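You operate a simulated robot arm through the tools that you are given. There is no shell and no other tool. Be economical: measure what you need, move in short steps, check, and stop when the job is done.

You are at the controls of a simulated robot arm. One attempt, no reset.

JOB
Pull the lamp drawer open.
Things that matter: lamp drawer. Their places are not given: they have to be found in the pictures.

It is judged by the outcome, as a careful person would: the job done as asked, and still so three seconds after it is handed in. It fails if anything else is knocked over, pushed out of place, dropped, spilled or broken.

ROBOT AND FRAMES
A 6-joint arm with a two-finger parallel gripper, fixed in place. Base frame: the origin is at the foot of the arm, x ahead of it, y to its left, z up. Units: cm, degrees, N and s.
With the tool pointing down near the work surface it reaches from about 16 to 64 cm from the base axis. Its first joint turns from -66.0 to 66.0 degrees. Payload 2.9 kg.
The TCP is the grasp point between the finger pads, 3 cm short of the fingertips. In the tool frame z runs along the fingers and y along their closing line. Largest opening 11 cm; finger width 2, thickness 1; the body of the gripper, 4.8 by 11.2 cm, starts 5.5 cm behind the TCP.
Orientation is that of the tool frame in the base frame, as [roll, pitch, yaw] about the fixed x, y, z axes, in that order (R = Rz(yaw) Ry(pitch) Rx(roll)). With the fingers straight down and closing along the base's y, the tool's x points along the base's -x, its y along +y and its z along -z.

CONTROLS
- The arm moves only by the tool move_arm. Its argument "commands" is a list that holds one entry, the list of rows, each a list of 7 numbers: the turn, a rotation vector about the tool's x, y, z in degrees, then the shift along the tool's x, y, z in m, then the closure, from 0 (fully open) to 1 (shut). In form: [[[rx, ry, rz, tx, ty, tz, claw], ...]]. A call has 1 to 8 rows; each row shifts and turns the commanded pose from where the row before left it, along the tool's axes as they then stand. A row lasts 0.2 s, in which the tool goes at most 5 cm and 8.6 degrees; a call with a longer step from one row to the next is refused whole, and so is a gripper value outside its range. Where a pose cannot be reached the arm comes as near as it can. A force on the tool above 40 N (or 10 N above the force at the start of the call, whichever is more), or a blocked arm, ends the call early, and 0.2 s more pass. Each finger travels about 10.8 cm/s and halts on what it meets, pressing with about 28 N; the grip force reading is that of the motor and also rises with nothing between the fingers. The clock runs only during rows and for 0.2 s after the last one: add rows that do not move to give the fingers time. The reply holds the time, the measured pose of the TCP, the force on the tool along the base axes, the opening and the grip force, in the units named above and with some noise.
- Cameras (640 x 400 px; columns grow to the right, rows downward): "scene" is fixed at [6.03, 42.73, 137.02]; the picture's right is [-0.87, -0.49, 0.00], its down [-0.33, 0.59, -0.74] and it looks along [0.36, -0.64, -0.68] (base axes); focal length 350 px, centre (320, 200). "wrist" rides on the gripper at [-3.6, 0, -5.7] in the tool frame; the picture's right is [0.00, -1.00, 0.00], its down [0.97, 0.00, -0.24] and it looks along [0.24, 0.00, 0.97] (tool axes); focal length 218 px, centre (320, 200).
- capture(camera): a new picture of that camera. No time passes.
- point_at(camera, pixels): for up to 12 pixels [column, row] of the newest picture of that camera ("zoom" is the newest enlarged one), the place [x, y, z] in the base frame of the surface seen there, good to about 0.2 cm. No time passes.
- close_up(camera, box): a new picture of the part [left, top, right, bottom] of that camera's present view, enlarged. No time passes.
- finish_job(): hands the job in; it is judged then, once.

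Work in short steps. Measure before you move; look again where a grasp or a placing could have gone wrong, and mend it. You have 60 turns and 20 pictures in all, those below and enlarged ones among them. Open the gripper and draw the arm clear of the work before you hand the job in, unless the task says otherwise; then end with one line.

The tools are called as name(argument=value, ...) on one line, values as JSON. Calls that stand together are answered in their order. move_arm: Moves the arm, as the interface text tells. Its arguments: {"type":"object","properties":{"commands":{"type":"array","items":{"type":"array","items":{"type":"array","items":{"type":"number"}}}}},"required":["commands"]} The other tools are called the same way: capture (camera) takes a picture; point_at (camera, pixels) gives the place of the surface under pixels of a picture; close_up (camera, box) takes an enlarged picture of a part of a camera's view; finish_job () hands the job in.

At the start:

```text
t: 0.0
eef_pos: [43.41, 2.81, 85.18]
tool_rot: [180.0, 0.0, 180.0]
force: [-0.8, 1.4, 0.4]
width: 11.01
gripper_force: 0.1
```

scene: 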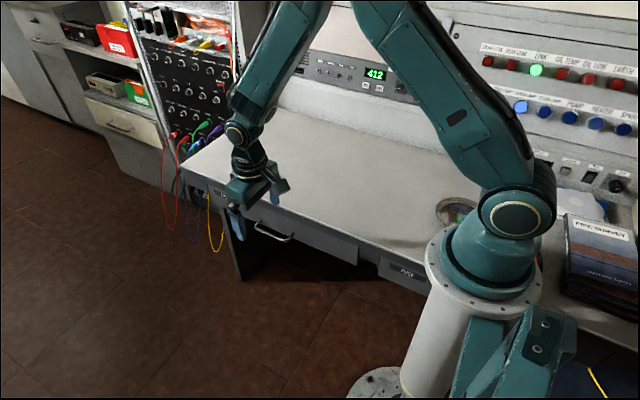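
wrist: 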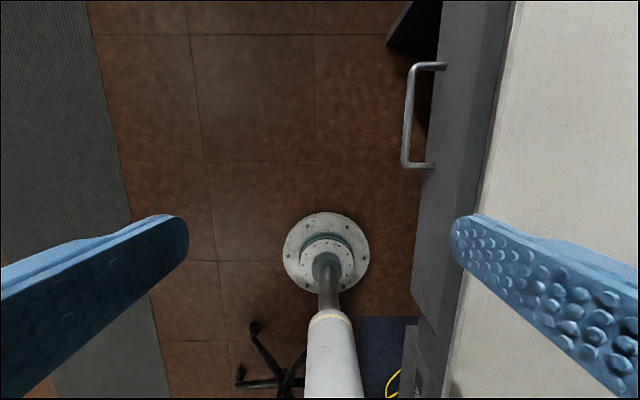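

The scene shows a drawer with a handle near (272,232) and labels near (220,195) and (405,272). I'll enlarge that area to read the labels.

close_up(camera="scene", box=[180, 170, 440, 310])

close_up(camera="wrist", box=[370, 0, 530, 400])

```text
2.46 times, centred on (310, 240) of scene
```

zoom: 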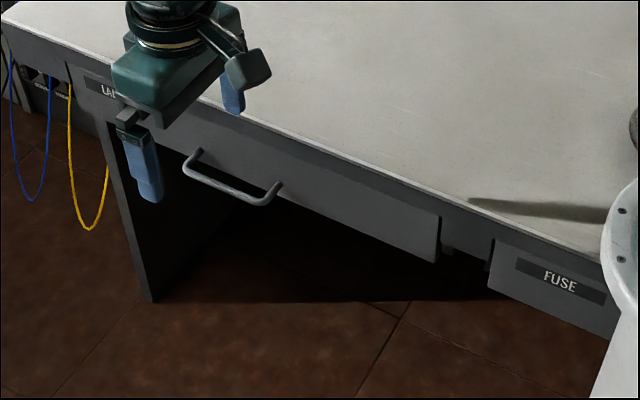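

```text
1.00 times, centred on (450, 200) of wrist
```

zoom: 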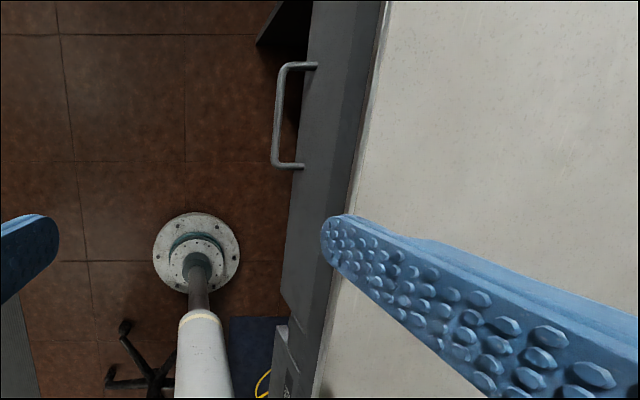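

The label starting "LA…" sits at the left end of the drawer with the handle, and the other drawer says FUSE. Next I'll measure the handle (wrist column ~406, rows 65–165) and the drawer front.

point_at(camera="wrist", pixels=[[406, 90], [406, 115], [405, 140], [404, 155], [411, 72], [425, 66], [444, 66], [415, 164], [430, 165], [450, 120], [470, 120], [500, 120]])

point_at(camera="scene", pixels=[[255, 226], [263, 232], [271, 236], [280, 240], [289, 239], [258, 220], [310, 235], [310, 250], [222, 194], [300, 190], [345, 255], [405, 271]])

```text
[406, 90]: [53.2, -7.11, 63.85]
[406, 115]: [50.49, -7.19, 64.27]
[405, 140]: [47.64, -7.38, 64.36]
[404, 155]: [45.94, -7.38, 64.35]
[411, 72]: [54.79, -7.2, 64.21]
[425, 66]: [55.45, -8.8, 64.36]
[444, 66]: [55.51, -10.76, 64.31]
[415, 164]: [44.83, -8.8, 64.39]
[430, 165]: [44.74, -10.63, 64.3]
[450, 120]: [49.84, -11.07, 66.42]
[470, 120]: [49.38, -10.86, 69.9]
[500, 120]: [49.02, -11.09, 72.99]
```

```text
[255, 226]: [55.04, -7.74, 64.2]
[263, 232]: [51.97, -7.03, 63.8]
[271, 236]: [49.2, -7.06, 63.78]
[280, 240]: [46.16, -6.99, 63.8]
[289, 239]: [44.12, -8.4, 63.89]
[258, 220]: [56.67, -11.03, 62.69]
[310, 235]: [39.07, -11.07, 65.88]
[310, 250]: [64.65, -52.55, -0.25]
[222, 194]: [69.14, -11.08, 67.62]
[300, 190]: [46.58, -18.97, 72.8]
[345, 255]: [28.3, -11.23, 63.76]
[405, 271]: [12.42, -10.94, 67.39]
```

The bar runs along x from 45 to 55.5 at y≈-7.4, z≈63.9. The drawer front is at y≈-11 and the bench top at z≈72.8. I'll tilt the tool 45° so the fingers straddle the bar and the body clears the bench. The opening goes to about 3 cm as it tilts.

move_arm(commands=[[[7.5, 0, 0, 0, 0, 0, 0.72], [7.5, 0, 0, 0, 0, 0, 0.72], [7.5, 0, 0, 0, 0, 0, 0.72], [7.5, 0, 0, 0, 0, 0, 0.72], [7.5, 0, 0, 0, 0, 0, 0.72], [7.5, 0, 0, 0, 0, 0, 0.72]]])

```text
t: 1.4
eef_pos: [43.42, 2.78, 85.29]
tool_rot: [-135.0, 0.1, 180.0]
force: [-0.2, -0.1, 0.1]
width: 3.09
gripper_force: 0.1
```

The tilt worked and the opening is 3.1 cm. Now I'll move to a pre-grasp point 10 cm back from the bar.

move_arm(commands=[[[0, 0, 0, -0.0165, 0.0196, 0.0283, 0.72], [0, 0, 0, -0.0165, 0.0196, 0.0283, 0.72], [0, 0, 0, -0.0165, 0.0196, 0.0283, 0.72], [0, 0, 0, -0.0165, 0.0196, 0.0283, 0.72], [0, 0, 0, 0, 0, 0, 0.72]]])

capture(camera="wrist")

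```text
t: 2.6
eef_pos: [49.94, 0.3, 71.65]
tool_rot: [-135.0, 0.1, -179.9]
force: [0.0, 0.1, 0.1]
width: 3.08
gripper_force: 0.0
```

```text
15 pictures are left
```

wrist: 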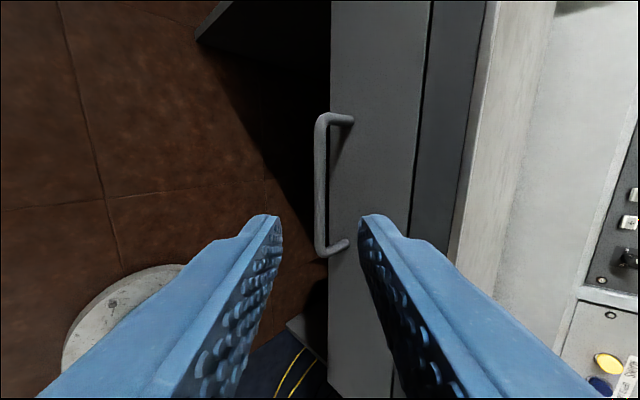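

The bar (column ~320, rows 120–250) is centred between the fingers. I'll advance 10 cm along the tool axis.

move_arm(commands=[[[0, 0, 0, 0, 0, 0.025, 0.72], [0, 0, 0, 0, 0, 0.025, 0.72], [0, 0, 0, 0, 0, 0.025, 0.72], [0, 0, 0, 0, 0, 0.025, 0.72], [0, 0, 0, 0, 0, 0, 0.72]]])

capture(camera="wrist")

```text
t: 3.8
eef_pos: [49.91, -6.82, 64.64]
tool_rot: [-135.1, 0.0, -179.8]
force: [-0.6, -0.6, 0.3]
width: 3.09
gripper_force: 0.1
```

```text
14 pictures are left
```

wrist: 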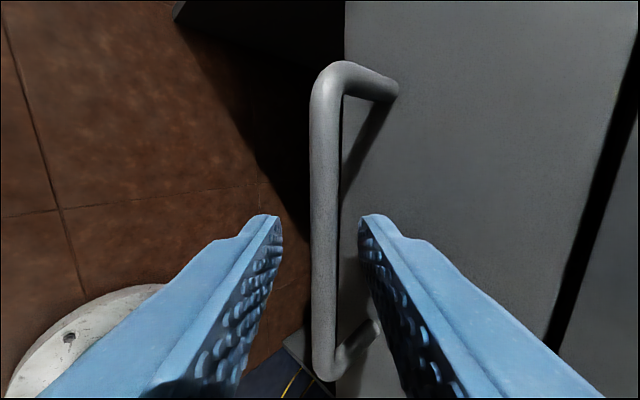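

The bar lies between the pads and there is no contact force. I'll close on it.

move_arm(commands=[[[0, 0, 0, 0, 0, 0, 1], [0, 0, 0, 0, 0, 0, 1], [0, 0, 0, 0, 0, 0, 1]]])

```text
t: 4.6
eef_pos: [49.86, -6.79, 64.65]
tool_rot: [-134.8, 0.0, 179.9]
force: [-2.1, -4.3, 15.3]
width: 0.86
gripper_force: 44.7
```

The bar is gripped at a width of 0.86 cm. I'll start pulling along +y, 1 cm per row.

move_arm(commands=[[[0, 0, 0, 0, 0.007, -0.007, 1], [0, 0, 0, 0, 0.007, -0.007, 1], [0, 0, 0, 0, 0.007, -0.007, 1], [0, 0, 0, 0, 0.007, -0.007, 1], [0, 0, 0, 0, 0.007, -0.007, 1]]])

```text
t: 5.8
eef_pos: [49.89, -1.87, 64.7]
tool_rot: [-134.7, -0.1, 179.8]
force: [-27.1, 0.1, 28.9]
width: 0.86
gripper_force: 45.4
```

It moved 5 cm, but the forces are about -27 N in x and 29 N in z. I'll check the picture before pulling further.

capture(camera="scene")

capture(camera="wrist")

```text
13 pictures are left
```

scene: 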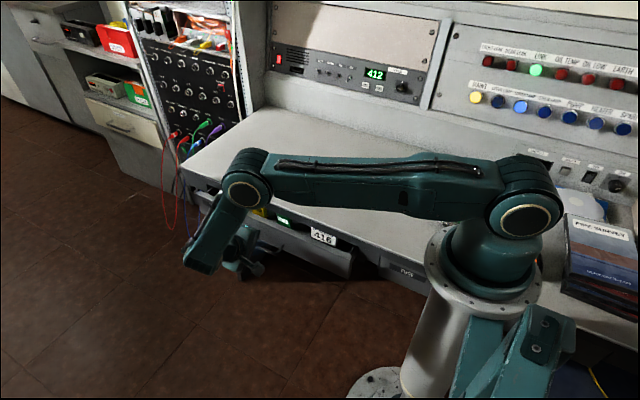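

```text
12 pictures are left
```

wrist: 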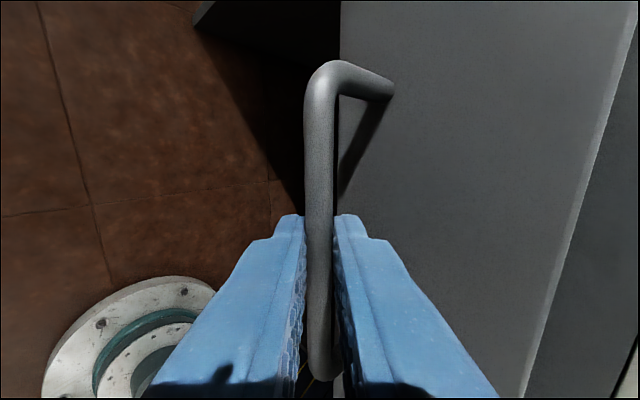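

The drawer is opening, and its contents with the "416" label are visible. I'll keep pulling, drifting slightly toward -x and +z to relieve the side load.

move_arm(commands=[[[0, 0, 0, 0.0005, 0.0067, -0.0073, 1], [0, 0, 0, 0.0005, 0.0067, -0.0073, 1], [0, 0, 0, 0.0005, 0.0067, -0.0073, 1], [0, 0, 0, 0.0005, 0.0067, -0.0073, 1], [0, 0, 0, 0, 0.007, -0.007, 1]]])

```text
t: 7.0
eef_pos: [49.86, 3.21, 64.7]
tool_rot: [-135.2, 0.3, -179.7]
force: [5.2, 0.9, 0.6]
width: 0.87
gripper_force: 45.0
```

The side load has gone and the drawer is 10 cm out. I'll pull further.

move_arm(commands=[[[0, 0, 0, 0, 0.007, -0.007, 1], [0, 0, 0, 0, 0.007, -0.007, 1], [0, 0, 0, 0, 0.007, -0.007, 1], [0, 0, 0, 0, 0.007, -0.007, 1], [0, 0, 0, 0, 0.007, -0.007, 1]]])

capture(camera="scene")

```text
t: 8.2
eef_pos: [49.9, 8.09, 64.6]
tool_rot: [-135.2, 0.1, -179.5]
force: [26.9, 1.0, -23.6]
width: 0.86
gripper_force: 44.7
```

```text
11 pictures are left
```

scene: 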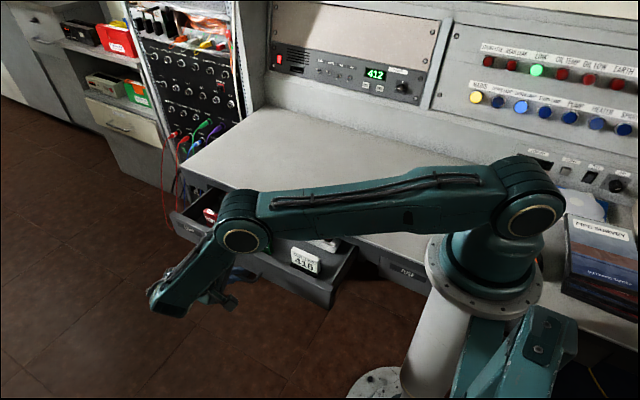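

The drawer is about 15 cm out and its contents are upright. I'll pull 4 cm more, drifting the other way to relieve the load.

move_arm(commands=[[[0, 0, 0, -0.0004, 0.0073, -0.0067, 1], [0, 0, 0, -0.0004, 0.0073, -0.0067, 1], [0, 0, 0, -0.0004, 0.0073, -0.0067, 1], [0, 0, 0, -0.0004, 0.0073, -0.0067, 1], [0, 0, 0, 0, 0, 0, 1]]])

```text
t: 9.4
eef_pos: [49.84, 12.12, 64.61]
tool_rot: [-134.9, 0.0, 179.9]
force: [-5.2, 1.6, 20.3]
width: 0.86
gripper_force: 45.6
```

There is still no stop and little resistance in y. I'll pull a few more centimetres while watching the y force.

move_arm(commands=[[[0, 0, 0, 0.0002, 0.0068, -0.0072, 1], [0, 0, 0, 0, 0.0068, -0.0072, 1], [0, 0, 0, 0, 0.007, -0.007, 1], [0, 0, 0, 0, 0.007, -0.007, 1], [0, 0, 0, 0, 0, 0, 1]]])

capture(camera="scene")

```text
t: 10.3
eef_pos: [49.7, 15.3, 64.6]
tool_rot: [-135.4, 0.6, -178.9]
force: [5.3, 0.5, -5.9]
width: 0.89
gripper_force: 45.1
out of reach, approached as far as the arm can: row 3, 4
stopped in row 4: the force on the tool passed its limit (the readings are from after the stop); the commanded pose is now the measured one
```

```text
10 pictures are left
```

scene: 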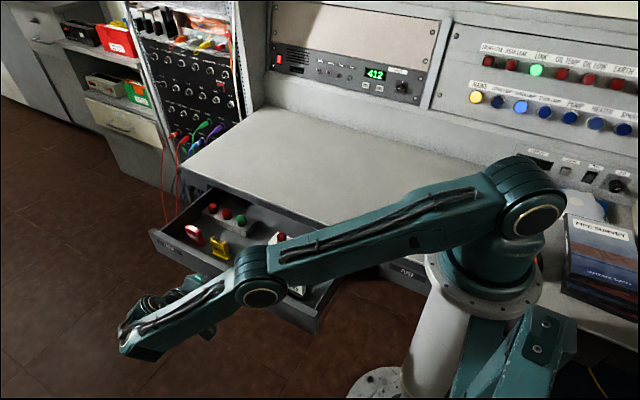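

The drawer is out about 22 cm, the arm is at its reach limit and the contents are undisturbed. I'll open to about 3 cm and read the pose.

move_arm(commands=[[[0, 0, 0, 0, 0, 0, 0.72], [0, 0, 0, 0, 0, 0, 0.72], [0, 0, 0, 0, 0, 0, 0.72]]])

capture(camera="wrist")

```text
t: 11.1
eef_pos: [49.77, 15.31, 64.73]
tool_rot: [-135.3, 0.5, -179.0]
force: [-0.5, 0.1, 0.2]
width: 3.09
gripper_force: 0.1
```

```text
9 pictures are left
```

wrist: 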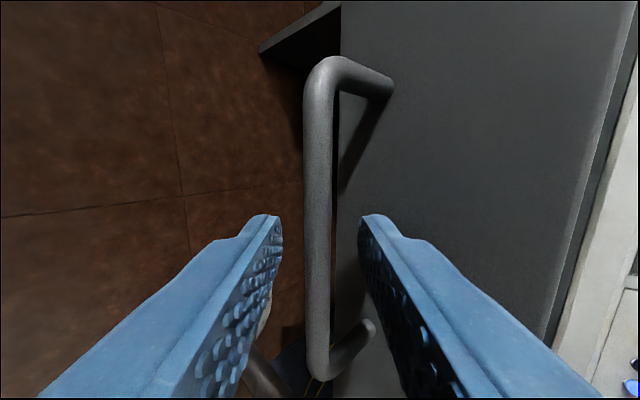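

The bar is free between the fingers. To stay within reach I'll slide 2 cm toward -x along the bar, then back off along the tool axis.

move_arm(commands=[[[0, 0, 0, 0.01, 0, 0, 0.72], [0, 0, 0, 0.01, 0, 0, 0.72], [0, 0, 0, 0, 0, -0.01, 0.72], [0, 0, 0, 0, 0, -0.01, 0.72]]])

```text
t: 12.1
eef_pos: [47.67, 16.51, 66.02]
tool_rot: [-135.4, 0.7, -179.1]
force: [-0.1, -0.4, 0.8]
width: 3.08
gripper_force: 0.1
```

The retreat is working with no contact force. I'll continue backing off.

move_arm(commands=[[[0, 0, 0, 0, 0, -0.01, 0.72], [0, 0, 0, 0, 0, -0.01, 0.72], [0, 0, 0, 0, 0, -0.01, 0.72]]])

capture(camera="wrist")

```text
t: 12.9
eef_pos: [47.73, 18.72, 68.23]
tool_rot: [-135.3, 0.7, -179.1]
force: [-0.4, -0.3, -0.1]
width: 3.09
gripper_force: 0.1
```

```text
8 pictures are left
```

wrist: 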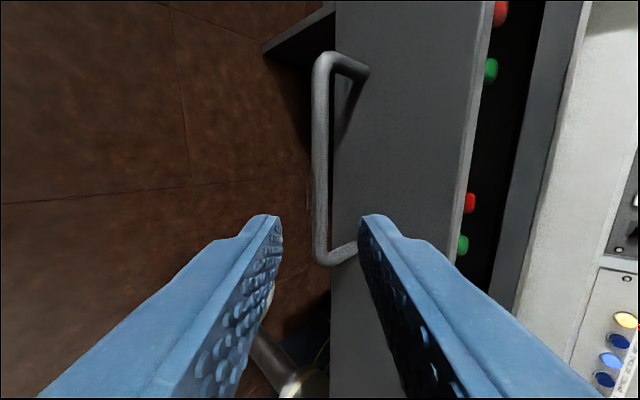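

The fingertips have cleared the bar. I'll raise the tool about 12 cm and then open the gripper.

move_arm(commands=[[[0, 0, 0, 0.005, -0.0141, -0.0141, 0.72], [0, 0, 0, 0.005, -0.0141, -0.0141, 0.72], [0, 0, 0, 0.005, -0.0141, -0.0141, 0.72], [0, 0, 0, 0.005, -0.0141, -0.0141, 0.72], [0, 0, 0, 0.005, -0.0141, -0.0141, 0.72], [0, 0, 0, 0.005, -0.0141, -0.0141, 0.72], [0, 0, 0, 0, 0, 0, 0.3], [0, 0, 0, 0, 0, 0, 0]]])

capture(camera="scene")

```text
t: 14.7
eef_pos: [44.5, 18.53, 79.91]
tool_rot: [-135.3, 0.7, -179.0]
force: [-0.2, -0.1, -0.2]
width: 11.0
gripper_force: 0.0
```

```text
7 pictures are left
```

scene: 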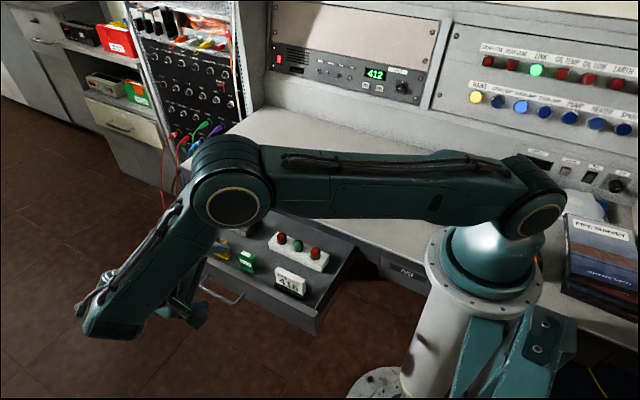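

The drawer is open, its contents (lamps and the 416 tag) are upright, and the arm is clear with the gripper open. I'm handing it in.

finish_job()

```text
The job is handed in.
```

The lamp drawer is pulled open about 22 cm, as far as the arm could reach; I saw nothing knocked over or pushed out of place. I only saw "LA…" on its label, but the other drawer is marked FUSE and this one holds lamps.
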